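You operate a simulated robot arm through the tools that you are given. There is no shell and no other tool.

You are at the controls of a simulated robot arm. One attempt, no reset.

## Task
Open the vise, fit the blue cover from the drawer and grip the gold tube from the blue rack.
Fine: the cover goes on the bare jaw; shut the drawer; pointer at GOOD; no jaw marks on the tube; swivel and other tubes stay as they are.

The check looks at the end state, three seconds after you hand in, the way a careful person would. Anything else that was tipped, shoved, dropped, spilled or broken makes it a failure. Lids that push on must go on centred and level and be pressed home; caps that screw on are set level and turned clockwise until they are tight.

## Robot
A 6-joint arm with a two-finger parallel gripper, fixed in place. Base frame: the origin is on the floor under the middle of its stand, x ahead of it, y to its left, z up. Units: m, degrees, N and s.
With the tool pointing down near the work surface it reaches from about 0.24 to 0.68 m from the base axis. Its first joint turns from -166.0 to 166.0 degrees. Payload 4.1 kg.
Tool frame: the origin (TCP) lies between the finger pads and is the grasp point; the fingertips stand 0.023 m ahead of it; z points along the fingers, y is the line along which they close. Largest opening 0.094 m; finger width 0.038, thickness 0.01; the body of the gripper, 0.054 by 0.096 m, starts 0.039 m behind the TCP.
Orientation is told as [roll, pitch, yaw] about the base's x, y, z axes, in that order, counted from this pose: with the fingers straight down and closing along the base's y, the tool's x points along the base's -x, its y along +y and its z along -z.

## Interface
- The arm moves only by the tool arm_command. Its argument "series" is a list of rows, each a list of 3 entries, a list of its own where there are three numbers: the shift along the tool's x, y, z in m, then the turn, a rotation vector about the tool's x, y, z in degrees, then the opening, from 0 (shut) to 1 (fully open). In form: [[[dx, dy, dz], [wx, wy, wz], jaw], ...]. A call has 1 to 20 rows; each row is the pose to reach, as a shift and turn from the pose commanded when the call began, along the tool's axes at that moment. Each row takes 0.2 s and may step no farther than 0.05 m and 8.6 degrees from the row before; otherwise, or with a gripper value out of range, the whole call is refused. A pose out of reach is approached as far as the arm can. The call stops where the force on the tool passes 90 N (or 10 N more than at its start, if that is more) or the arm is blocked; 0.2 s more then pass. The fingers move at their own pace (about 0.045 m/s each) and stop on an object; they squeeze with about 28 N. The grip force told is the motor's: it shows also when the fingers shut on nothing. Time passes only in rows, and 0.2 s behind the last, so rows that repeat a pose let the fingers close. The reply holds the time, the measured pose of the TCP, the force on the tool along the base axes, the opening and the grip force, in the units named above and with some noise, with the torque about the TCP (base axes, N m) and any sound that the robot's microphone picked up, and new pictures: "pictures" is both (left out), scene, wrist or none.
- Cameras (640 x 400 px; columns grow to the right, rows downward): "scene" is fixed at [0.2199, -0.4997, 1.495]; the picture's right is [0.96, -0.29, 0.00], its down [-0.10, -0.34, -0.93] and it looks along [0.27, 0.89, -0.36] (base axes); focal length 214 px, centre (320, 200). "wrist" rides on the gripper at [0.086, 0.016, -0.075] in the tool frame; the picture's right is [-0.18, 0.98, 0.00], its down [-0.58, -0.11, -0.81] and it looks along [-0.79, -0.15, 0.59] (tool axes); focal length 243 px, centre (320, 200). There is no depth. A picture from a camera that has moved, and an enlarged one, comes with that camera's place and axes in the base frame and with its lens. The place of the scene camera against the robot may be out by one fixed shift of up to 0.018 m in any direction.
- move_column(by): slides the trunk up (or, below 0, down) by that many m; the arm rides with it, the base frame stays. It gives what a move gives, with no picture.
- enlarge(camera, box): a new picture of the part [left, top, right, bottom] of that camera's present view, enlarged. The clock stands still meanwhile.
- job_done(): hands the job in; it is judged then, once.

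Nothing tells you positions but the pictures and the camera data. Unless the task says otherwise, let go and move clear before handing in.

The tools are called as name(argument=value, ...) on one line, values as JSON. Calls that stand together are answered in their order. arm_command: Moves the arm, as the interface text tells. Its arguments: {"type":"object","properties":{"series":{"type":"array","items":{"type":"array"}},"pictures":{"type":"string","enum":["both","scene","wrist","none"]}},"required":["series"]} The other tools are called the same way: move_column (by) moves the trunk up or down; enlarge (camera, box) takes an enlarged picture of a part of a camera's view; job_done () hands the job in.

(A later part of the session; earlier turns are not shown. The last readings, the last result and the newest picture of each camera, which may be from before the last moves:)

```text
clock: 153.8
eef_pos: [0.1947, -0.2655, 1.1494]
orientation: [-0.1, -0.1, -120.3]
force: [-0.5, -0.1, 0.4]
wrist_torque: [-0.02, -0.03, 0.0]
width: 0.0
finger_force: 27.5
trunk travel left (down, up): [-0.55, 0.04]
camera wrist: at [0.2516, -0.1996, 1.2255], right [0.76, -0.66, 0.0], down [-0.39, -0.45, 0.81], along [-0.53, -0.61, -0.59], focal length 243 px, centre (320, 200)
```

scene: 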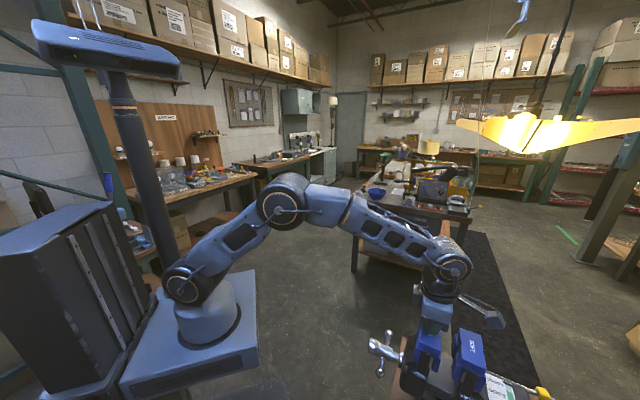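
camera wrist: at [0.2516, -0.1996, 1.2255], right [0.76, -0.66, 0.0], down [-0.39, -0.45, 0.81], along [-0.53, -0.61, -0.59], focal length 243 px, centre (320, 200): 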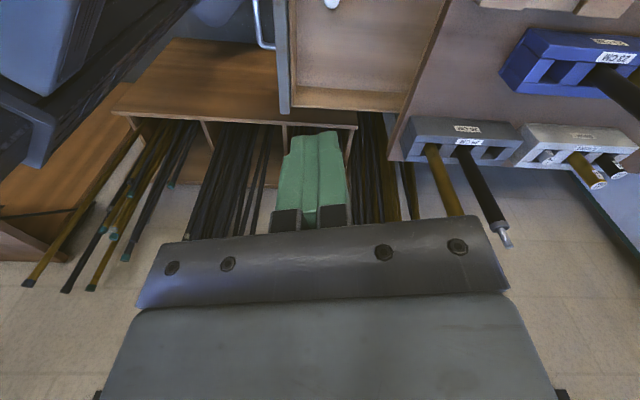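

move_column(by=-0.25)

arm_command(series=[[[-0.0266, -0.0285, 0], [0, 0, 3], 0.0], [[-0.0533, -0.057, 0], [0, 0, 6], 0.0], [[-0.08, -0.0855, 0], [0, 0, 9], 0.0], [[-0.1066, -0.114, 0], [0, 0, 12], 0.0], [[-0.1332, -0.1425, 0], [0, 0, 14.7], 0.0]], pictures="wrist")

```text
clock: 156.3
eef_pos: [0.1949, -0.2653, 0.9007]
orientation: [0.1, 0.0, -120.2]
force: [0.0, -0.6, 0.1]
wrist_torque: [0.0, -0.01, -0.01]
width: 0.0
finger_force: 27.5
trunk travel left (down, up): [-0.3, 0.29]
```

```text
clock: 157.5
eef_pos: [0.0018, -0.3098, 0.9026]
orientation: [0.0, -0.1, -134.9]
force: [0.2, -0.3, -1.1]
wrist_torque: [-0.02, -0.03, -0.01]
width: 0.0
finger_force: 27.7
trunk travel left (down, up): [-0.3, 0.29]
camera wrist: at [0.0738, -0.2609, 0.9772], right [0.57, -0.82, 0.0], down [-0.49, -0.33, 0.81], along [-0.67, -0.46, -0.59], focal length 243 px, centre (320, 200)
```

wrist: 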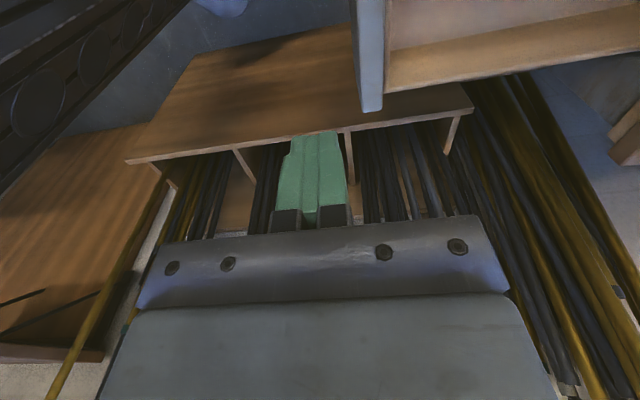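

move_column(by=-0.197)

arm_command(series=[[[0, 0.01, 0], [0, 0, 0], 0.0], [[0, 0.025, 0], [0, 0, 0], 0.0], [[0, 0.04, 0], [0, 0, 0], 0.0]], pictures="wrist")

```text
clock: 159.7
eef_pos: [0.0013, -0.3102, 0.7108]
orientation: [0.5, -0.6, -134.9]
force: [1.6, -0.7, 56.7]
wrist_torque: [-0.2, -2.28, 0.07]
width: 0.0
finger_force: 28.2
trunk travel left (down, up): [-0.103, 0.487]
```

```text
clock: 160.5
eef_pos: [0.0313, -0.3379, 0.7107]
orientation: [0.5, -0.7, -135.0]
force: [4.2, 4.9, 65.4]
wrist_torque: [-0.35, -2.52, 0.26]
width: 0.0
finger_force: 27.8
trunk travel left (down, up): [-0.103, 0.487]
camera wrist: at [0.1025, -0.2889, 0.7844], right [0.57, -0.82, 0.01], down [-0.49, -0.32, 0.81], along [-0.67, -0.47, -0.58], focal length 243 px, centre (320, 200)
```

wrist: 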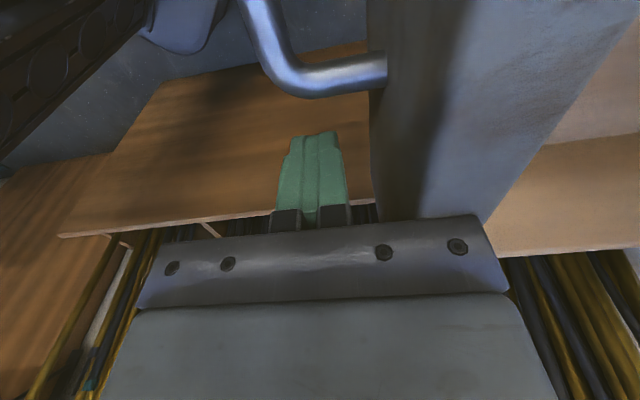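

The gripper body is resting on the panel's top edge, so it is higher than I thought, at about Z=0.75. I'll raise a little to relieve it and then push the panel in.

arm_command(series=[[[0, 0, -0.012], [0, 0, 0], 0.0], [[0, 0, -0.016], [0, 0, 0], 0.0]], pictures="wrist")

```text
clock: 161.1
eef_pos: [0.0297, -0.3375, 0.7202]
orientation: [-0.2, -0.1, -134.8]
force: [-0.4, -0.1, -0.1]
wrist_torque: [0.0, -0.04, -0.01]
width: 0.0
finger_force: 28.2
trunk travel left (down, up): [-0.103, 0.487]
camera wrist: at [0.1015, -0.2892, 0.7942], right [0.57, -0.82, 0.0], down [-0.49, -0.34, 0.81], along [-0.67, -0.46, -0.59], focal length 243 px, centre (320, 200)
```

wrist: 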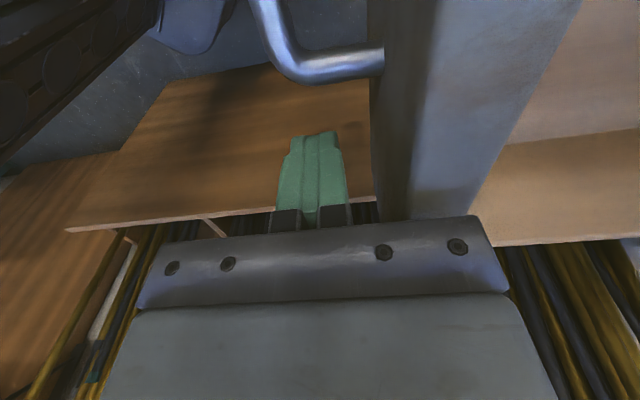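

arm_command(series=[[[0, 0.015, 0], [0, 0, 0], 0.0], [[0, 0.03, 0], [0, 0, 0], 0.0], [[0, 0.045, 0], [0, 0, 0], 0.0], [[0, 0.06, 0], [0, 0, 0], 0.0], [[0, 0.075, 0], [0, 0, 0], 0.0], [[0, 0.09, 0], [0, 0, 0], 0.0], [[0, 0.105, 0], [0, 0, 0], 0.0], [[0, 0.12, 0], [0, 0, 0], 0.0], [[0, 0.135, 0], [0, 0, 0], 0.0], [[0, 0.15, 0], [0, 0, 0], 0.0]], pictures="wrist")

```text
clock: 163.3
eef_pos: [0.1375, -0.4441, 0.7214]
orientation: [0.0, -0.1, -134.9]
force: [-0.2, 0.6, -0.2]
wrist_torque: [0.0, 0.02, 0.03]
width: 0.0001
finger_force: 27.8
trunk travel left (down, up): [-0.103, 0.487]
camera wrist: at [0.2088, -0.3956, 0.796], right [0.57, -0.82, 0.0], down [-0.49, -0.33, 0.81], along [-0.67, -0.46, -0.59], focal length 243 px, centre (320, 200)
```

wrist: 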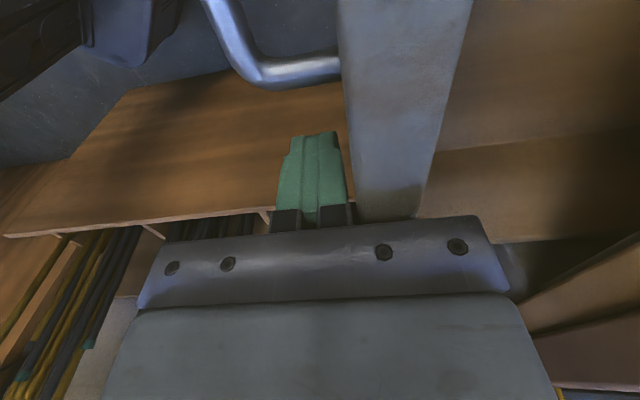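

The drawer slides freely. I'll push it further, then tilt the tool so it can finish under the bench overhang.

arm_command(series=[[[0, 0.015, 0], [0, 0, 0], 0.0], [[0, 0.03, 0], [0, 0, 0], 0.0], [[0, 0.038, 0], [0, 0, 0], 0.0], [[0, 0.01, 0], [0, 0, 0], 0.0], [[0, -0.02, 0], [0, 0, 0], 0.0], [[0, -0.03, 0], [-8, 0, 0], 0.0], [[0, -0.03, 0.005], [-16, 0, 0], 0.0], [[0, -0.03, 0.01], [-24, 0, 0], 0.0], [[0, -0.03, 0.02], [-32, 0, 0], 0.0], [[0, -0.03, 0.03], [-40, 0, 0], 0.0], [[0, -0.03, 0.04], [-45, 0, 0], 0.0]], pictures="wrist")

```text
clock: 165.7
eef_pos: [0.1162, -0.4231, 0.681]
orientation: [45.0, -0.2, -135.0]
force: [-0.7, 0.2, 1.0]
wrist_torque: [0.04, 0.01, -0.02]
width: 0.0
finger_force: 28.2
trunk travel left (down, up): [-0.103, 0.487]
camera wrist: at [0.1469, -0.3336, 0.7451], right [0.36, -0.62, 0.7], down [-0.87, 0.05, 0.49], along [-0.34, -0.78, -0.52], focal length 243 px, centre (320, 200)
```

wrist: 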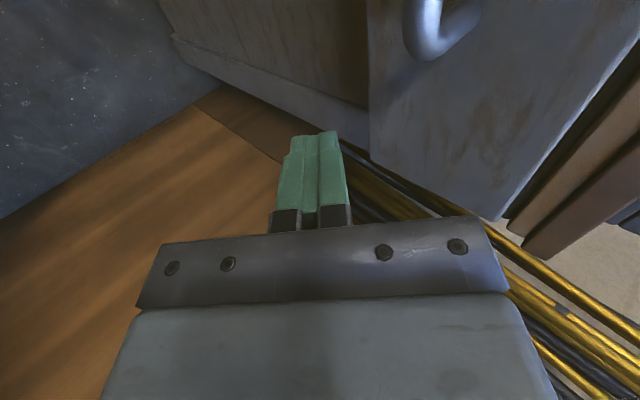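

arm_command(series=[[[0, 0.0177, 0.0177], [0, 0, 0], 0.0], [[0, 0.0354, 0.0354], [0, 0, 0], 0.0], [[0, 0.0442, 0.0442], [0, 0, 0], 0.0], [[0, 0.053, 0.053], [0, 0, 0], 0.0], [[0, 0.0619, 0.0619], [0, 0, 0], 0.0], [[0, 0.0707, 0.0707], [0, 0, 0], 0.0], [[0, 0.0778, 0.0778], [0, 0, 0], 0.0], [[0, 0.0849, 0.0849], [0, 0, 0], 0.0]], pictures="wrist")

```text
clock: 167.5
eef_pos: [0.2008, -0.5059, 0.6815]
orientation: [45.1, -0.1, -135.0]
force: [-7.0, 9.8, 2.8]
wrist_torque: [0.04, 0.03, 0.0]
width: 0.0
finger_force: 27.8
trunk travel left (down, up): [-0.103, 0.487]
camera wrist: at [0.2309, -0.4169, 0.7457], right [0.36, -0.62, 0.69], down [-0.87, 0.05, 0.49], along [-0.34, -0.78, -0.52], focal length 243 px, centre (320, 200)
```

wrist: 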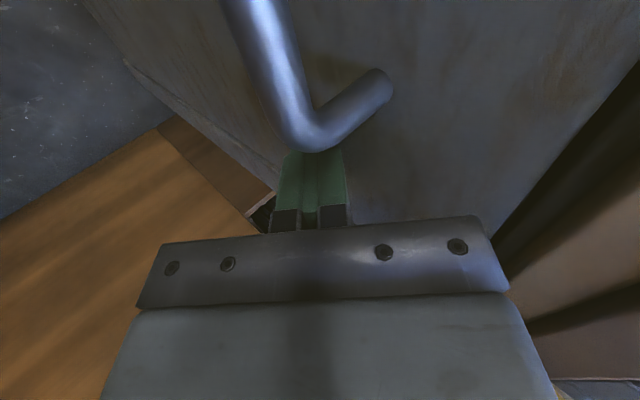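

arm_command(series=[[[0, 0.0035, 0.0035], [0, 0, 0], 0.0], [[0, 0.0057, 0.0057], [0, 0, 0], 0.0]], pictures="none")

```text
clock: 168.1
eef_pos: [0.2008, -0.5071, 0.6819]
orientation: [44.6, 0.0, -134.9]
force: [-47.2, 46.9, 21.3]
wrist_torque: [0.09, 0.13, -0.22]
width: 0.0001
finger_force: 28.0
trunk travel left (down, up): [-0.103, 0.487]
stopped in row 2: the force on the tool passed its limit at 98 N (the readings are from after the stop); the commanded pose is now the measured one
```

The drawer is against its stop, with 66 N and no further travel. I'll back off, rise and check.

arm_command(series=[[[0, -0.01, -0.01], [0, 0, 0], 0.0], [[0, -0.035, -0.035], [0, 0, 0], 0.0], [[0, -0.065, -0.065], [0, 0, 0], 0.0], [[0, -0.09, -0.09], [0, 0, 0], 0.0], [[0, -0.09, -0.09], [8, 0, 0], 0.0], [[0, -0.09, -0.09], [16, 0, 0], 0.0], [[0, -0.09, -0.09], [24, 0, 0], 0.0], [[0, -0.09, -0.09], [32, 0, 0], 0.0], [[0, -0.09, -0.09], [40, 0, 0], 0.0], [[0, -0.09, -0.09], [44.8, 0, 0], 0.0]], pictures="none")

move_column(by=0.35)

arm_command(series=[[[0, 0, 0], [0, 0, -8], 1.0], [[0, 0, 0], [0, 0, -16], 1.0], [[0, 0, 0], [0, 0, -24], 1.0], [[0, 0, 0], [0, 0, -32], 1.0], [[0, 0, 0], [0, 0, -40], 1.0], [[0, 0, 0], [0, 0, -48], 1.0], [[0, 0, 0], [0, 0, -56], 1.0], [[0, 0, 0], [0, 0, -64], 1.0], [[0, 0, 0], [0, 0, -72], 1.0], [[0, 0, 0], [0, 0, -80], 1.0], [[0, 0, 0], [0, 0, -88], 1.0], [[0, 0, 0], [0, 0, -90], 1.0]], pictures="both")

```text
clock: 170.3
eef_pos: [0.1156, -0.4193, 0.6783]
orientation: [-0.5, 0.1, -134.8]
force: [0.1, 0.4, 0.6]
wrist_torque: [0.01, -0.01, 0.0]
width: 0.0
finger_force: 28.0
trunk travel left (down, up): [-0.103, 0.487]
```

```text
clock: 173.7
eef_pos: [0.1158, -0.4192, 1.0288]
orientation: [-0.4, 0.2, -134.6]
force: [-1.1, -0.1, -0.1]
wrist_torque: [-0.02, -0.01, -0.01]
width: 0.0002
finger_force: 27.5
trunk travel left (down, up): [-0.453, 0.137]
```

```text
clock: 176.3
eef_pos: [0.1163, -0.4192, 1.0293]
orientation: [0.2, 0.5, -44.7]
force: [-0.6, 1.1, 0.6]
wrist_torque: [0.01, -0.01, -0.01]
width: 0.0937
finger_force: 0.0
trunk travel left (down, up): [-0.453, 0.137]
camera wrist: at [0.0646, -0.349, 1.1037], right [0.82, 0.57, 0.0], down [0.34, -0.49, 0.8], along [0.46, -0.66, -0.6], focal length 243 px, centre (320, 200)
```

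scene: 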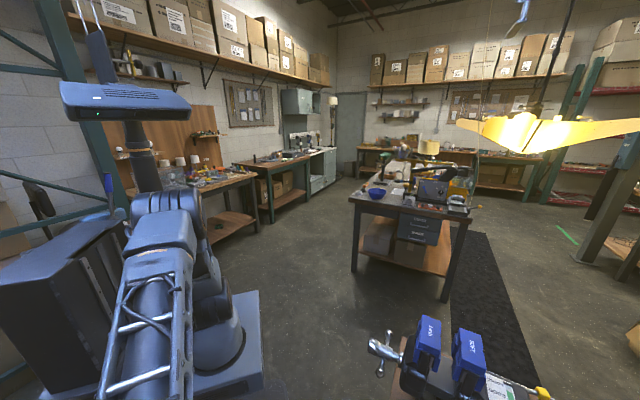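
wrist: 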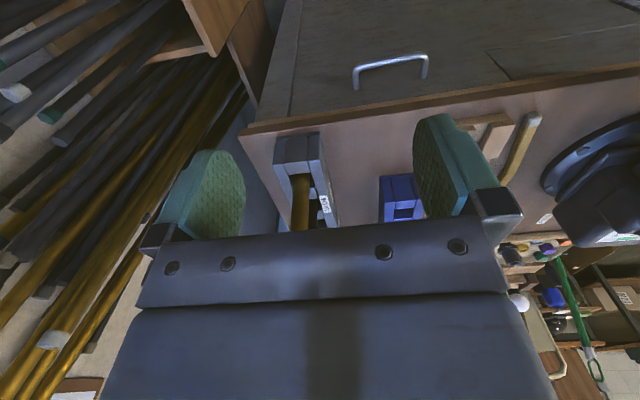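

The drawer looks shut. I'll zoom in to verify it is flush, and look at the tubes.

enlarge(camera="wrist", box=[260, 20, 560, 150])

enlarge(camera="wrist", box=[240, 110, 440, 235])

```text
2.13 times, centred on (410, 85) of wrist
camera zoom: at [0.0646, -0.349, 1.1037], right [0.82, 0.57, 0.0], down [0.34, -0.49, 0.8], along [0.46, -0.66, -0.6], focal length 518 px, centre (128, 445)
```

zoom: 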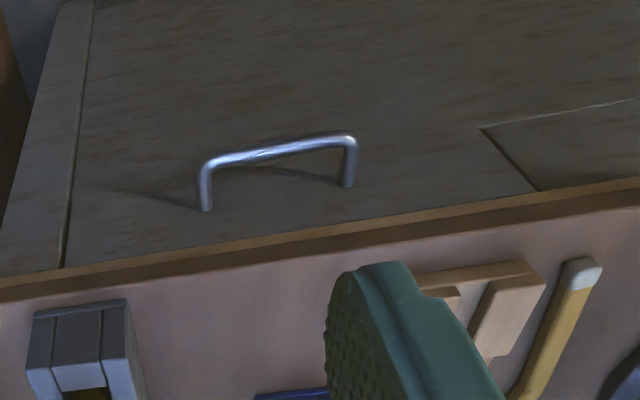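

```text
3.20 times, centred on (340, 172) of wrist
camera zoom: at [0.0646, -0.349, 1.1037], right [0.82, 0.57, 0.0], down [0.34, -0.49, 0.8], along [0.46, -0.66, -0.6], focal length 776 px, centre (256, 288)
```

zoom: 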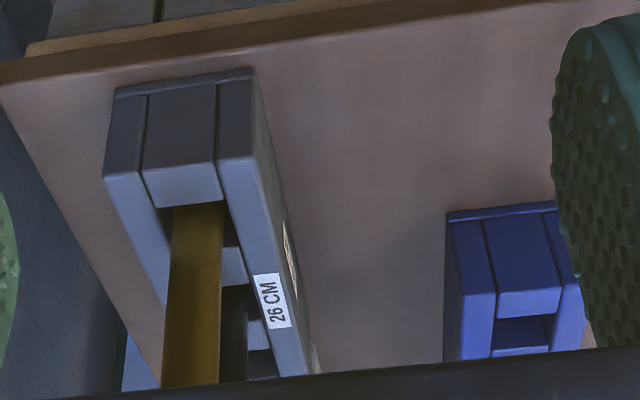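

The drawer is shut flush. Next I'll survey the blue rack and its gold tube from above.

move_column(by=0.13)

arm_command(series=[[[0, 0.03, -0.03], [0, 0, 0], 1.0], [[0, 0.06, -0.06], [0, 0, 0], 1.0], [[0, 0.085, -0.09], [0, 0, 0], 1.0], [[-0.03, 0.085, -0.1], [0, 0, 0], 1.0], [[-0.06, 0.085, -0.1], [0, 0, 0], 1.0]], pictures="wrist")

enlarge(camera="wrist", box=[230, 60, 430, 230])

```text
clock: 177.9
eef_pos: [0.1153, -0.4197, 1.1585]
orientation: [0.2, 0.4, -44.7]
force: [-0.4, 0.9, 0.0]
wrist_torque: [0.0, 0.02, 0.0]
width: 0.094
finger_force: 0.2
trunk travel left (down, up): [-0.583, 0.007]
```

```text
clock: 179.1
eef_pos: [0.2184, -0.4053, 1.2595]
orientation: [0.3, 0.5, -44.6]
force: [0.7, -0.7, -0.5]
wrist_torque: [0.03, -0.01, -0.04]
width: 0.0937
finger_force: 0.0
trunk travel left (down, up): [-0.583, 0.007]
camera wrist: at [0.1672, -0.3336, 1.3349], right [0.82, 0.57, 0.0], down [0.34, -0.49, 0.8], along [0.46, -0.66, -0.6], focal length 243 px, centre (320, 200)
```

wrist: 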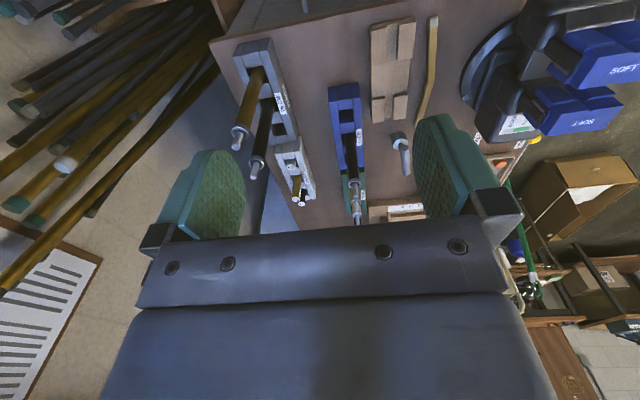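

```text
2.35 times, centred on (330, 145) of wrist
camera zoom: at [0.1672, -0.3336, 1.3349], right [0.82, 0.57, 0.0], down [0.34, -0.49, 0.8], along [0.46, -0.66, -0.6], focal length 571 px, centre (296, 329)
```

zoom: 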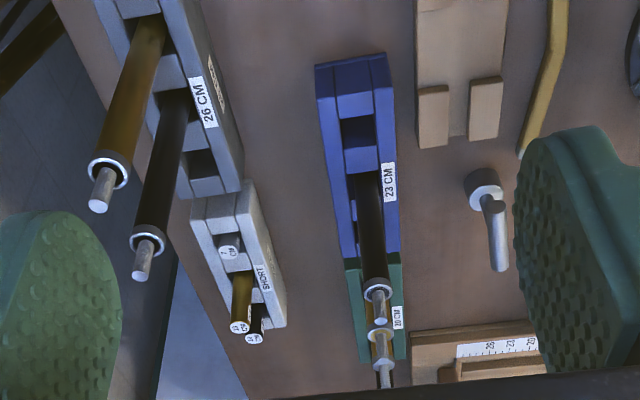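

The gold tube stands behind the black one in the blue rack, near X≈0.80, Y≈-0.117. That is beyond straight-down reach, so I'll need a tilted approach. First a closer look.

arm_command(series=[[[-0.03, 0.005, 0], [-0.3, -0.4, 0], 1.0], [[-0.06, 0.01, 0], [-0.3, -0.4, 0.3], 1.0], [[-0.1, 0.012, 0], [-0.3, -0.4, 0.3], 1.0]], pictures="wrist")

enlarge(camera="wrist", box=[260, 80, 400, 230])

```text
clock: 179.9
eef_pos: [0.2989, -0.4646, 1.2585]
orientation: [0.6, 0.1, -45.0]
force: [0.6, 0.1, 0.4]
wrist_torque: [0.01, 0.0, 0.0]
width: 0.0938
finger_force: 0.1
trunk travel left (down, up): [-0.583, 0.007]
camera wrist: at [0.2478, -0.3939, 1.3328], right [0.83, 0.56, 0.01], down [0.33, -0.49, 0.8], along [0.46, -0.66, -0.59], focal length 243 px, centre (320, 200)
```

wrist: 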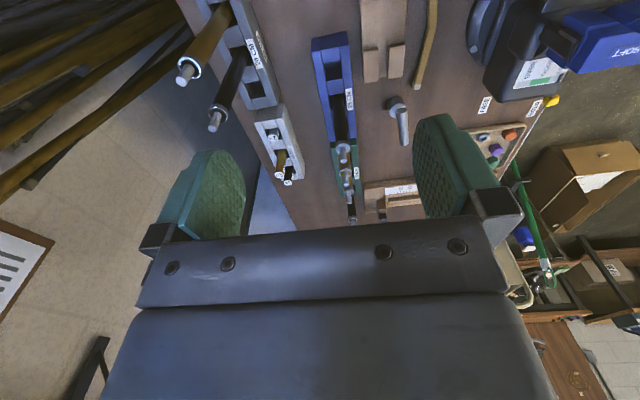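

```text
2.67 times, centred on (330, 155) of wrist
camera zoom: at [0.2478, -0.3939, 1.3328], right [0.83, 0.56, 0.01], down [0.33, -0.49, 0.8], along [0.46, -0.66, -0.59], focal length 647 px, centre (293, 320)
```

zoom: 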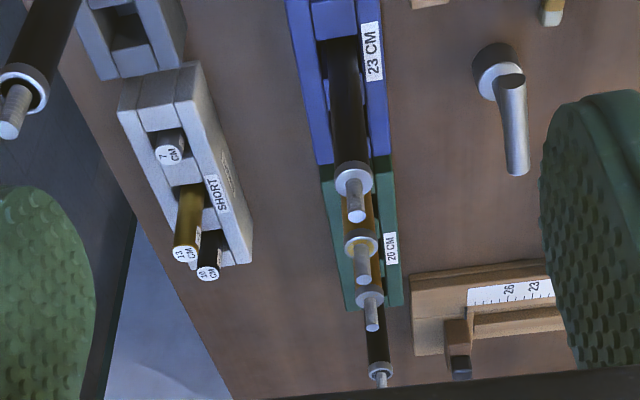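

Tops measured: collars at Z≈1.016, pins up to about 1.048. The gold is at X≈0.797, Y≈-0.115, and the black at X≈0.736. I'll tilt 45° so the body passes above the black tube, and take the gold tube by its top pin.

arm_command(series=[[[-0.027, 0, 0.02], [0, -7.5, 0], 1.0], [[-0.054, 0.0005, 0.04], [0, -15, 0], 1.0], [[-0.081, 0.001, 0.06], [0, -22.5, 0], 1.0], [[-0.108, 0.0015, 0.08], [0, -30, 0], 1.0], [[-0.135, 0.002, 0.1], [0, -37.5, 0], 1.0], [[-0.162, 0.002, 0.1255], [0, -45, 0], 1.0]], pictures="both")

enlarge(camera="wrist", box=[220, 40, 440, 240])

```text
clock: 181.3
eef_pos: [0.4151, -0.5771, 1.1298]
orientation: [0.7, -45.1, -45.6]
force: [0.4, 0.2, -0.5]
wrist_torque: [0.02, 0.05, -0.03]
width: 0.094
finger_force: 0.0
trunk travel left (down, up): [-0.583, 0.007]
camera wrist: at [0.3452, -0.4861, 1.1217], right [0.79, 0.6, 0.14], down [-0.2, 0.03, 0.98], along [0.59, -0.8, 0.14], focal length 243 px, centre (320, 200)
```

scene: 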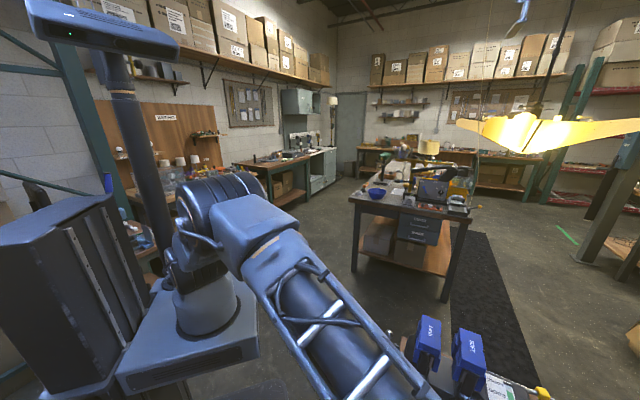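
wrist: 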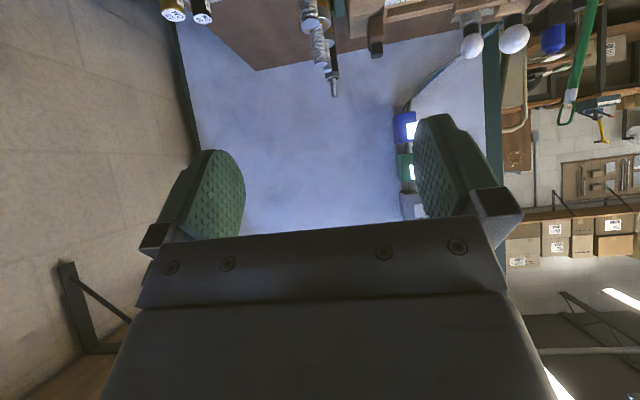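

```text
2.00 times, centred on (330, 140) of wrist
camera zoom: at [0.3452, -0.4861, 1.1217], right [0.79, 0.6, 0.14], down [-0.2, 0.03, 0.98], along [0.59, -0.8, 0.14], focal length 485 px, centre (300, 320)
```

zoom: 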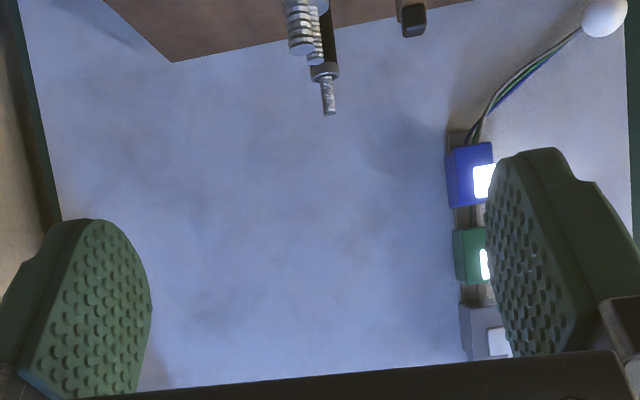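

Within reach and aligned in Y. I'll advance halfway along the tool axis and check.

arm_command(series=[[[-0.001, 0, 0.025], [0, 0, 0], 1.0], [[-0.002, 0, 0.055], [0, 0, 0], 1.0]], pictures="wrist")

enlarge(camera="wrist", box=[220, 0, 440, 240])

```text
clock: 181.9
eef_pos: [0.4445, -0.6041, 1.0946]
orientation: [0.6, -45.0, -45.4]
force: [0.9, -0.6, 0.3]
wrist_torque: [0.04, -0.02, -0.01]
width: 0.0939
finger_force: 0.1
trunk travel left (down, up): [-0.583, 0.007]
camera wrist: at [0.3741, -0.5148, 1.0862], right [0.79, 0.6, 0.14], down [-0.2, 0.03, 0.98], along [0.59, -0.8, 0.14], focal length 243 px, centre (320, 200)
```

wrist: 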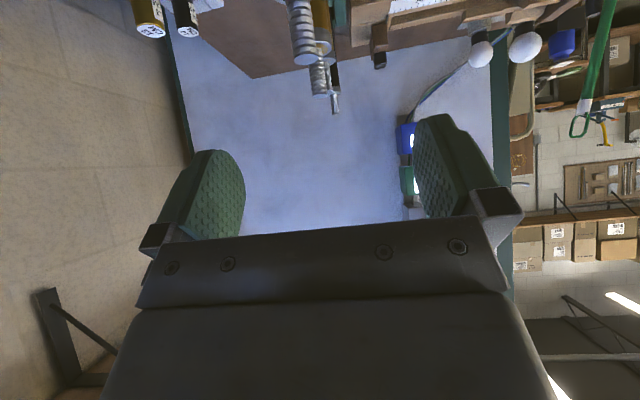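

```text
1.67 times, centred on (330, 120) of wrist
camera zoom: at [0.3741, -0.5148, 1.0862], right [0.79, 0.6, 0.14], down [-0.2, 0.03, 0.98], along [0.59, -0.8, 0.14], focal length 404 px, centre (303, 333)
```

zoom: 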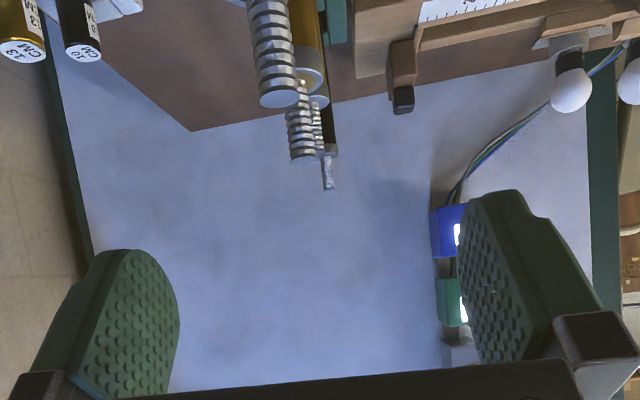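

The gold pin is centred between the fingers, and the body will clear the black pin. I'll advance to the gold pin and close.

arm_command(series=[[[0.0015, -0.001, 0.025], [0, 0, 0], 1.0], [[0.003, -0.001, 0.05], [0, 0, 0], 1.0], [[0.0043, -0.001, 0.0688], [0, 0, 0], 1.0]], pictures="wrist")

enlarge(camera="wrist", box=[220, 0, 440, 240])

```text
clock: 182.7
eef_pos: [0.4758, -0.6379, 1.0425]
orientation: [0.6, -45.1, -45.4]
force: [0.1, 0.1, 0.5]
wrist_torque: [0.01, -0.03, 0.0]
width: 0.0943
finger_force: 0.0
trunk travel left (down, up): [-0.583, 0.007]
camera wrist: at [0.4056, -0.5472, 1.0337], right [0.79, 0.6, 0.14], down [-0.19, 0.03, 0.98], along [0.59, -0.8, 0.14], focal length 243 px, centre (320, 200)
```

wrist: 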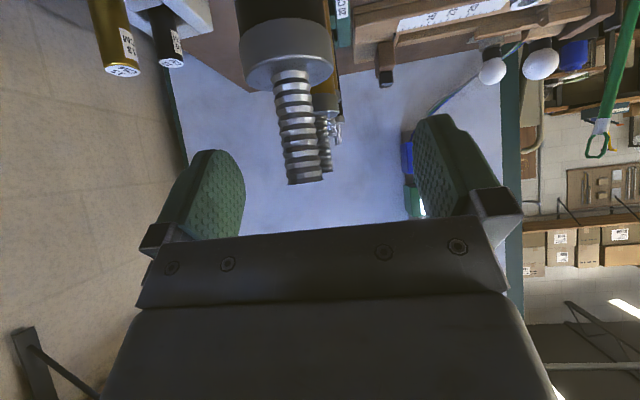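

```text
1.67 times, centred on (330, 120) of wrist
camera zoom: at [0.4056, -0.5472, 1.0337], right [0.79, 0.6, 0.14], down [-0.19, 0.03, 0.98], along [0.59, -0.8, 0.14], focal length 404 px, centre (303, 333)
```

zoom: 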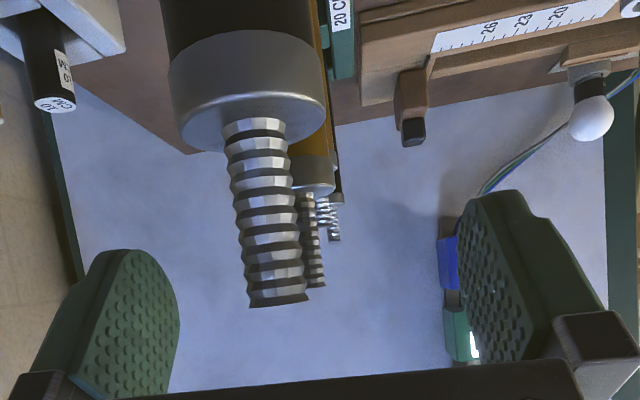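

arm_command(series=[[[0.002, 0.001, 0.002], [0, 0, 0], 1.0], [[0.002, 0.001, 0.002], [0, 0, 0], 0.5], [[0.002, 0.001, 0.002], [0, 0, 0], 0.1], [[0.002, 0.001, 0.002], [0, 0, 0], 0.0], [[0.002, 0.001, 0.002], [0, 0, 0], 0.0], [[0.002, 0.001, 0.002], [0, 0, 0], 0.0]], pictures="wrist")

enlarge(camera="wrist", box=[220, 0, 440, 240])

```text
clock: 184.1
eef_pos: [0.4754, -0.6374, 1.0416]
orientation: [0.6, -45.0, -45.4]
force: [-0.4, 0.5, -0.1]
wrist_torque: [0.03, 0.01, 0.0]
width: 0.0111
finger_force: 26.3
trunk travel left (down, up): [-0.583, 0.007]
camera wrist: at [0.4062, -0.5463, 1.0318], right [0.79, 0.6, 0.14], down [-0.2, 0.03, 0.98], along [0.59, -0.8, 0.14], focal length 243 px, centre (320, 200)
```

wrist: 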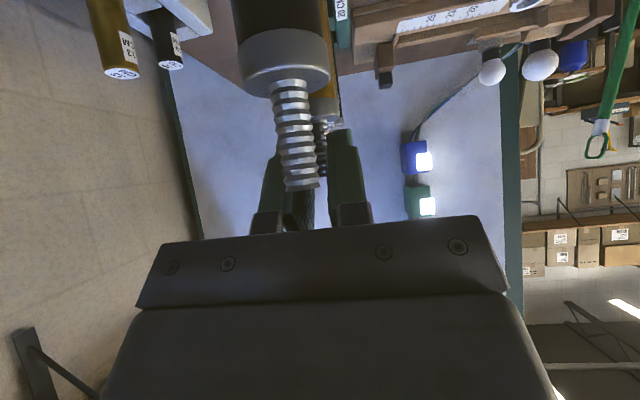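

```text
1.67 times, centred on (330, 120) of wrist
camera zoom: at [0.4062, -0.5463, 1.0318], right [0.79, 0.6, 0.14], down [-0.2, 0.03, 0.98], along [0.59, -0.8, 0.14], focal length 404 px, centre (303, 333)
```

zoom: 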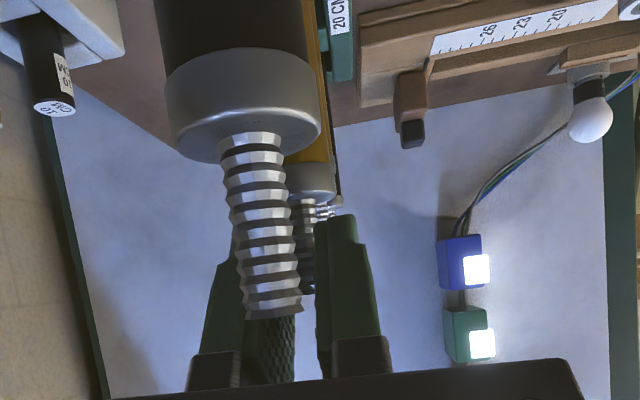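

Gripping the pin at 11 mm. I'll lift slowly straight up and check that the tube comes.

arm_command(series=[[[-0.007, 0, -0.007], [0, 0, 0], 0.0], [[-0.014, 0, -0.014], [0, 0, 0], 0.0], [[-0.0247, 0, -0.0247], [0, 0, 0], 0.0], [[-0.0354, 0, -0.0354], [0, 0, 0], 0.0]], pictures="wrist")

enlarge(camera="wrist", box=[220, 0, 440, 240])

```text
clock: 185.1
eef_pos: [0.4768, -0.6354, 1.0903]
orientation: [0.8, -45.0, -45.3]
force: [0.2, 0.2, -2.1]
wrist_torque: [-0.02, 0.04, -0.03]
width: 0.011
finger_force: 28.6
trunk travel left (down, up): [-0.583, 0.007]
camera wrist: at [0.4067, -0.5446, 1.0829], right [0.79, 0.6, 0.14], down [-0.19, 0.03, 0.98], along [0.59, -0.8, 0.14], focal length 243 px, centre (320, 200)
```

wrist: 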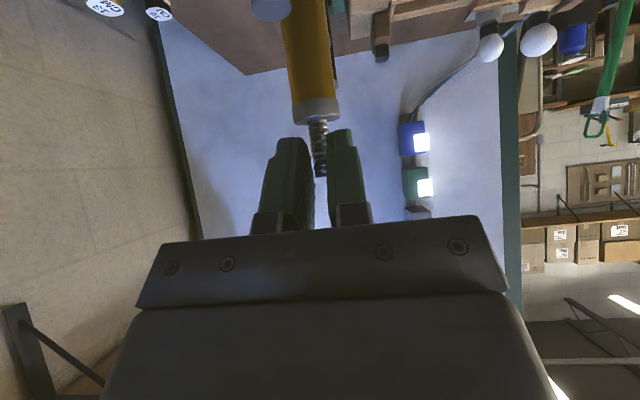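

```text
1.67 times, centred on (330, 120) of wrist
camera zoom: at [0.4067, -0.5446, 1.0829], right [0.79, 0.6, 0.14], down [-0.19, 0.03, 0.98], along [0.59, -0.8, 0.14], focal length 404 px, centre (303, 333)
```

zoom: 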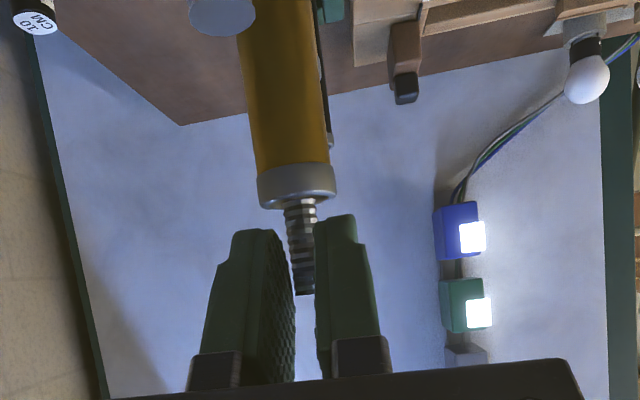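

The gold tube comes up cleanly. I'll keep lifting.

arm_command(series=[[[-0.0141, 0, -0.0141], [0, 0, 0], 0.0], [[-0.0283, 0, -0.0283], [0, 0, 0], 0.0], [[-0.0424, 0, -0.0424], [0, 0, 0], 0.0], [[-0.0566, 0, -0.0566], [0, 0, 0], 0.0]], pictures="both")

```text
clock: 186.1
eef_pos: [0.4735, -0.6328, 1.1689]
orientation: [0.7, -45.0, -45.5]
force: [-1.2, 1.0, -1.9]
wrist_torque: [0.02, 0.03, -0.03]
width: 0.0108
finger_force: 28.0
out of reach, approached as far as the arm can: row 4
trunk travel left (down, up): [-0.583, 0.007]
camera wrist: at [0.4035, -0.5422, 1.1609], right [0.79, 0.6, 0.14], down [-0.2, 0.03, 0.98], along [0.59, -0.8, 0.14], focal length 243 px, centre (320, 200)
```

scene: 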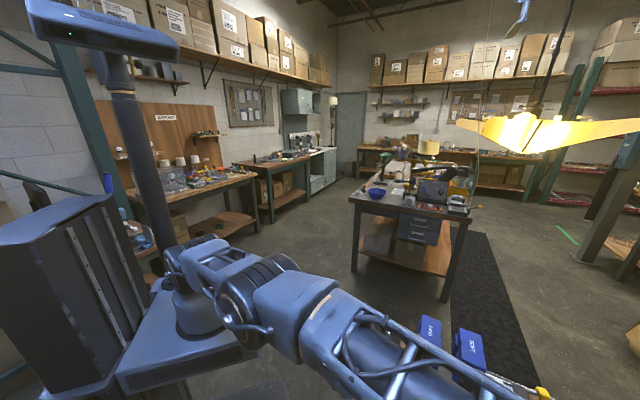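
wrist: 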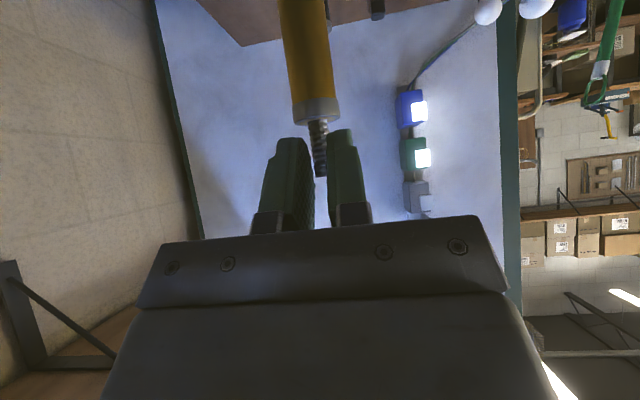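

That is the height limit at this distance. The tube is out of the rack, its bottom near Z≈0.93. I'll move sideways clear of the black tube, then back and up.

arm_command(series=[[[0, 0.01, 0], [0, 0, 0], 0.0], [[0, 0.025, 0], [0, 0, 0], 0.0], [[0, 0.04, 0], [0, 0, 0], 0.0], [[0, 0.055, 0], [0, 0, 0], 0.0], [[0, 0.07, 0], [0, 0, 0], 0.0], [[0, 0.078, 0], [0, 0, 0], 0.0], [[0, 0.08, 0], [0, 0, 0], 0.0]], pictures="wrist")

```text
clock: 187.7
eef_pos: [0.5301, -0.5766, 1.169]
orientation: [0.8, -45.0, -45.4]
force: [0.6, -0.4, -0.9]
wrist_torque: [0.0, 0.02, 0.0]
width: 0.0109
finger_force: 28.2
trunk travel left (down, up): [-0.583, 0.007]
camera wrist: at [0.4598, -0.4861, 1.1612], right [0.79, 0.6, 0.14], down [-0.2, 0.03, 0.98], along [0.59, -0.8, 0.14], focal length 243 px, centre (320, 200)
```

wrist: 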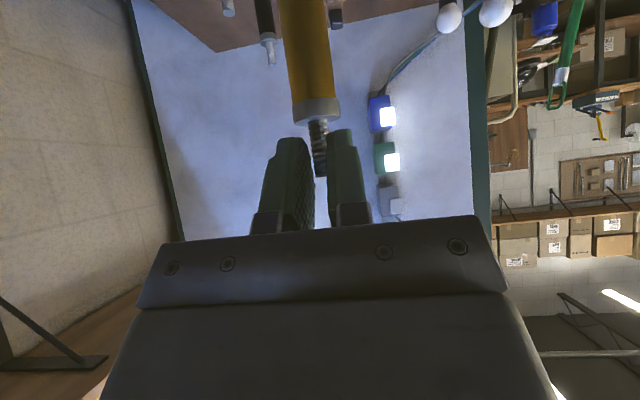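

arm_command(series=[[[0.0141, 0, -0.0141], [0, 0, 0], 0.0], [[0.0283, 0, -0.0283], [0, 0, 0], 0.0], [[0.0354, 0, -0.0495], [0, 0, 0], 0.0], [[0.0389, 0, -0.0742], [0, 0, 0], 0.0], [[0.0424, 0, -0.099], [0, 0, 0], 0.0], [[0.046, 0, -0.1237], [0, 0, 0], 0.0], [[0.0495, 0, -0.1485], [0, 0, 0], 0.0], [[0.053, 0, -0.1732], [0, 0, 0], 0.0], [[0.0566, 0, -0.198], [0, 0, 0], 0.0], [[0.0601, 0, -0.2227], [0, 0, 0], 0.0]], pictures="both")

```text
clock: 189.9
eef_pos: [0.3855, -0.4354, 1.2849]
orientation: [0.6, -44.9, -45.5]
force: [-0.3, 0.4, -0.9]
wrist_torque: [0.01, 0.03, -0.01]
width: 0.011
finger_force: 27.4
trunk travel left (down, up): [-0.583, 0.007]
camera wrist: at [0.316, -0.3443, 1.2766], right [0.79, 0.6, 0.14], down [-0.19, 0.03, 0.98], along [0.59, -0.8, 0.14], focal length 243 px, centre (320, 200)
```

scene: 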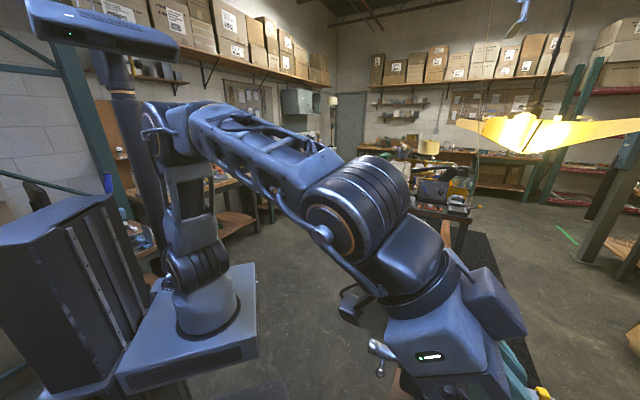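
wrist: 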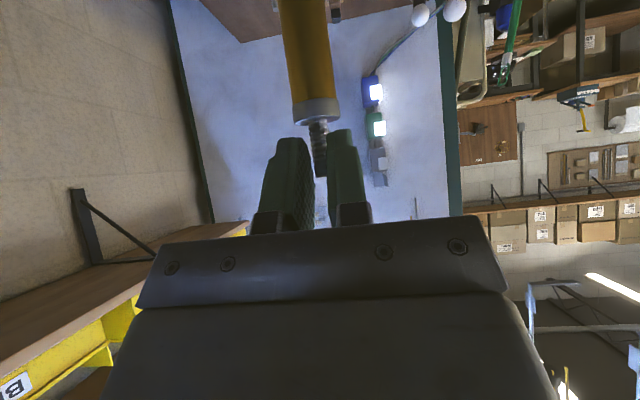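

The tube is held upright with its bottom near Z≈1.046, above the covers at 1.018. I'll carry it across to the vise slowly.

arm_command(series=[[[0, 0.015, 0], [0, 0, 0], 0.0], [[0, 0.04, 0], [0, 0, 0], 0.0], [[0, 0.065, 0], [0, 0, 0], 0.0], [[0, 0.09, 0], [0, 0, 0], 0.0], [[0, 0.115, 0], [0, 0, 0], 0.0], [[0, 0.14, 0], [0, 0, 0], 0.0], [[0, 0.165, 0], [0, 0, 0], 0.0], [[0, 0.19, 0], [0, 0, 0], 0.0], [[0, 0.215, 0], [0, 0, 0], 0.0], [[0, 0.24, 0], [0, 0, 0], 0.0], [[0, 0.26, 0], [0, 0, 0], 0.0], [[0, 0.27, 0], [0, 0, 0], 0.0]], pictures="both")

enlarge(camera="scene", box=[390, 240, 520, 400])

```text
clock: 192.5
eef_pos: [0.5793, -0.2449, 1.2859]
orientation: [0.8, -45.1, -45.4]
force: [0.2, -0.9, -1.3]
wrist_torque: [-0.01, 0.05, 0.0]
width: 0.0111
finger_force: 27.6
trunk travel left (down, up): [-0.583, 0.007]
camera wrist: at [0.5093, -0.1553, 1.2778], right [0.79, 0.6, 0.14], down [-0.19, 0.03, 0.98], along [0.59, -0.8, 0.14], focal length 243 px, centre (320, 200)
```

scene: 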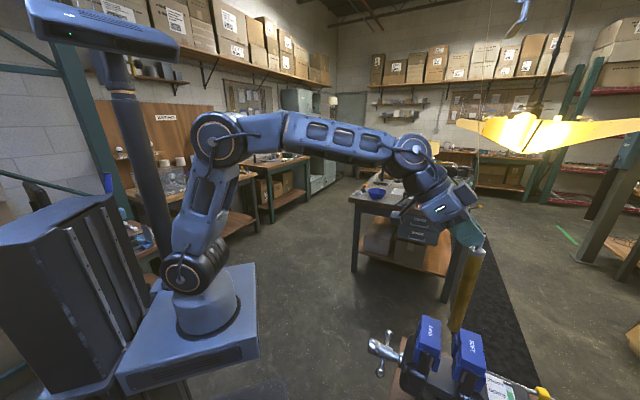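
wrist: 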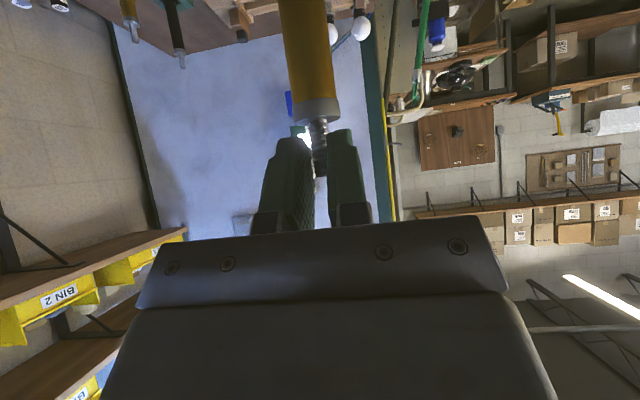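

```text
2.50 times, centred on (455, 320) of scene
camera zoom: at [0.2199, -0.4997, 1.495], right [0.96, -0.29, 0.0], down [-0.1, -0.34, -0.93], along [0.27, 0.89, -0.36], focal length 536 px, centre (-18, -100)
```

zoom: 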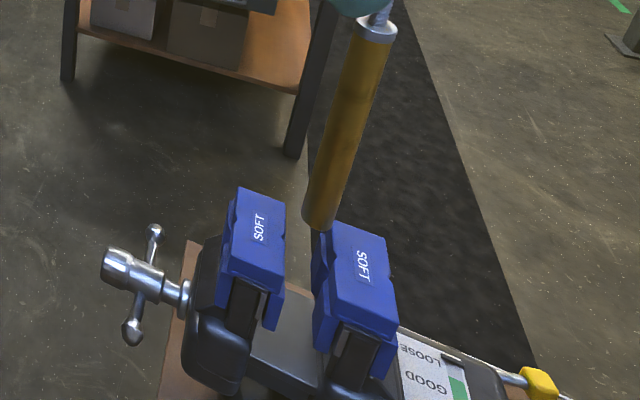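

The tube hangs over the vise, visible in the scene camera. I'll zoom in for accurate relative positions.

enlarge(camera="scene", box=[420, 290, 500, 370])

enlarge(camera="scene", box=[430, 230, 510, 310])

```text
5.00 times, centred on (460, 330) of scene
camera zoom: at [0.2199, -0.4997, 1.495], right [0.96, -0.29, 0.0], down [-0.1, -0.34, -0.93], along [0.27, 0.89, -0.36], focal length 1072 px, centre (-380, -450)
```

zoom: 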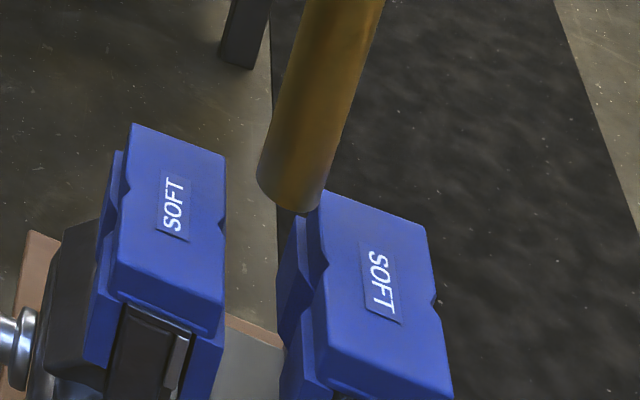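

```text
5.00 times, centred on (470, 270) of scene
camera zoom: at [0.2199, -0.4997, 1.495], right [0.96, -0.29, 0.0], down [-0.1, -0.34, -0.93], along [0.27, 0.89, -0.36], focal length 1072 px, centre (-430, -150)
```

zoom: 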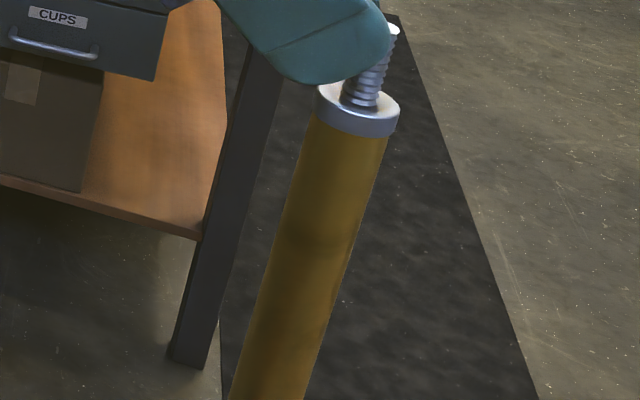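

Using the new cover as reference, I get the tube bottom at Z≈1.053, X≈0.604, and the gap centre at X≈0.607, Y≈0.239. I'll shift towards the fixed V and lower to just above the covers to check.

arm_command(series=[[[-0.003, 0.0012, 0.003], [0, 0, 0], 0.0], [[-0.0061, 0.0023, 0.0061], [0, 0, 0], 0.0], [[0.003, 0.0023, 0.0152], [0, 0, 0], 0.0], [[0.012, 0.0023, 0.0242], [0, 0, 0], 0.0]], pictures="none")

enlarge(camera="scene", box=[420, 300, 500, 380])

```text
clock: 193.5
eef_pos: [0.5873, -0.2509, 1.2621]
orientation: [0.8, -45.0, -45.3]
force: [0.4, 0.5, -1.2]
wrist_torque: [0.04, 0.0, -0.02]
width: 0.0111
finger_force: 27.9
trunk travel left (down, up): [-0.583, 0.007]
```

```text
5.00 times, centred on (460, 340) of scene
camera zoom: at [0.2199, -0.4997, 1.495], right [0.96, -0.29, 0.0], down [-0.1, -0.34, -0.93], along [0.27, 0.89, -0.36], focal length 1072 px, centre (-380, -500)
```

zoom: 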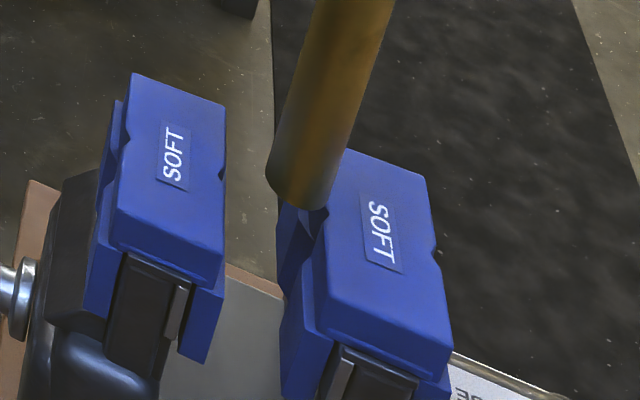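

The tube bottom is where I predicted, aligned with the V groove. I'll lower it into the gap in steps.

arm_command(series=[[[0.0113, 0.001, 0.0099], [0, 0, 0], 0.0], [[0.0219, 0.001, 0.0205], [0, 0, 0], 0.0], [[0.0325, 0.001, 0.0311], [0, 0, 0], 0.0]], pictures="none")

enlarge(camera="scene", box=[420, 300, 500, 380])

```text
clock: 194.3
eef_pos: [0.585, -0.2476, 1.2155]
orientation: [0.7, -45.0, -45.4]
force: [0.6, -0.4, -1.7]
wrist_torque: [0.0, 0.01, -0.01]
width: 0.011
finger_force: 28.6
trunk travel left (down, up): [-0.583, 0.007]
```

```text
5.00 times, centred on (460, 340) of scene
camera zoom: at [0.2199, -0.4997, 1.495], right [0.96, -0.29, 0.0], down [-0.1, -0.34, -0.93], along [0.27, 0.89, -0.36], focal length 1072 px, centre (-380, -500)
```

zoom: 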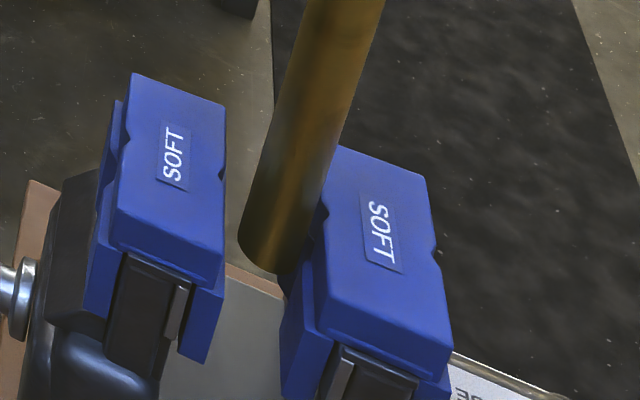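

arm_command(series=[[[0.0099, 0, 0.0113], [0, 0, 0], 0.0], [[0.0205, 0, 0.0219], [0, 0, 0], 0.0], [[0.0276, 0, 0.029], [0, 0, 0], 0.0], [[0.0318, 0, 0.0332], [0, 0, 0], 0.0]], pictures="none")

enlarge(camera="scene", box=[420, 300, 500, 380])

```text
clock: 195.3
eef_pos: [0.5873, -0.2487, 1.1698]
orientation: [0.7, -45.0, -45.4]
force: [0.7, 0.7, -1.7]
wrist_torque: [-0.01, 0.02, -0.02]
width: 0.0113
finger_force: 28.6
trunk travel left (down, up): [-0.583, 0.007]
```

```text
5.00 times, centred on (460, 340) of scene
camera zoom: at [0.2199, -0.4997, 1.495], right [0.96, -0.29, 0.0], down [-0.1, -0.34, -0.93], along [0.27, 0.89, -0.36], focal length 1072 px, centre (-380, -500)
```

zoom: 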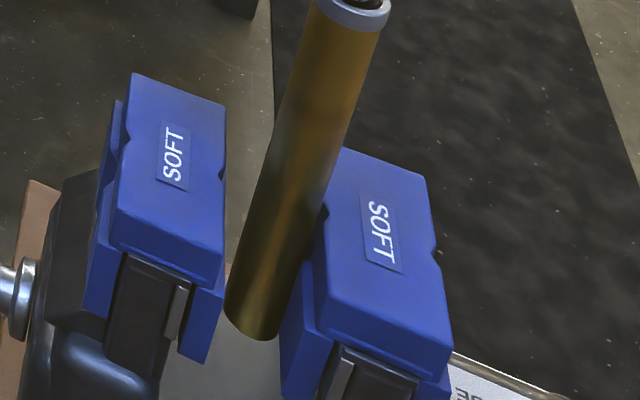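

Just above the bed now. Small steps until it touches.

arm_command(series=[[[0.0028, 0, 0.0028], [0, 0, 0], 0.0], [[0.0057, 0, 0.0057], [0, 0, 0], 0.0]], pictures="none")

arm_command(series=[[[0.0014, 0, 0.0014], [0, 0, 0], 0.0], [[0.0028, 0, 0.0028], [0, 0, 0], 0.0]], pictures="none")

```text
clock: 195.9
eef_pos: [0.5869, -0.2473, 1.1615]
orientation: [0.6, -45.0, -45.3]
force: [-0.2, 0.3, -1.0]
wrist_torque: [0.03, 0.01, 0.0]
width: 0.0112
finger_force: 27.1
trunk travel left (down, up): [-0.583, 0.007]
```

```text
clock: 196.5
eef_pos: [0.5871, -0.2478, 1.1587]
orientation: [0.8, -45.0, -45.4]
force: [-0.4, 0.8, -1.9]
wrist_torque: [0.05, -0.02, 0.0]
width: 0.0113
finger_force: 28.2
trunk travel left (down, up): [-0.583, 0.007]
```

arm_command(series=[[[0.0021, 0, 0.0021], [0, 0, 0], 0.0], [[0.0042, 0, 0.0042], [0, 0, 0], 0.0]], pictures="none")

enlarge(camera="scene", box=[420, 320, 500, 400])

```text
clock: 197.1
eef_pos: [0.5867, -0.2478, 1.1516]
orientation: [0.7, -44.9, -45.4]
force: [-0.2, -0.2, -1.4]
wrist_torque: [0.0, 0.05, -0.02]
width: 0.011
finger_force: 28.2
trunk travel left (down, up): [-0.583, 0.007]
```

```text
5.00 times, centred on (460, 360) of scene
camera zoom: at [0.2199, -0.4997, 1.495], right [0.96, -0.29, 0.0], down [-0.1, -0.34, -0.93], along [0.27, 0.89, -0.36], focal length 1072 px, centre (-380, -600)
```

zoom: 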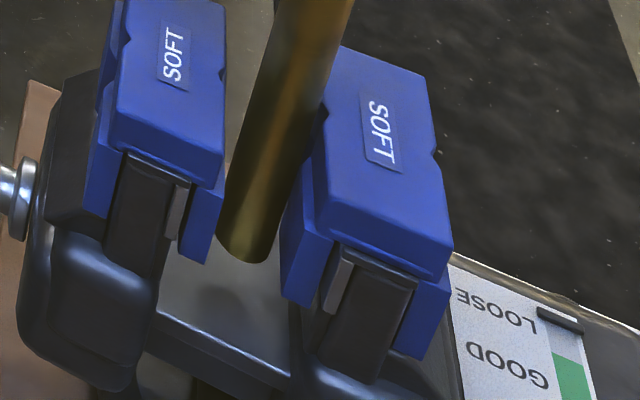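

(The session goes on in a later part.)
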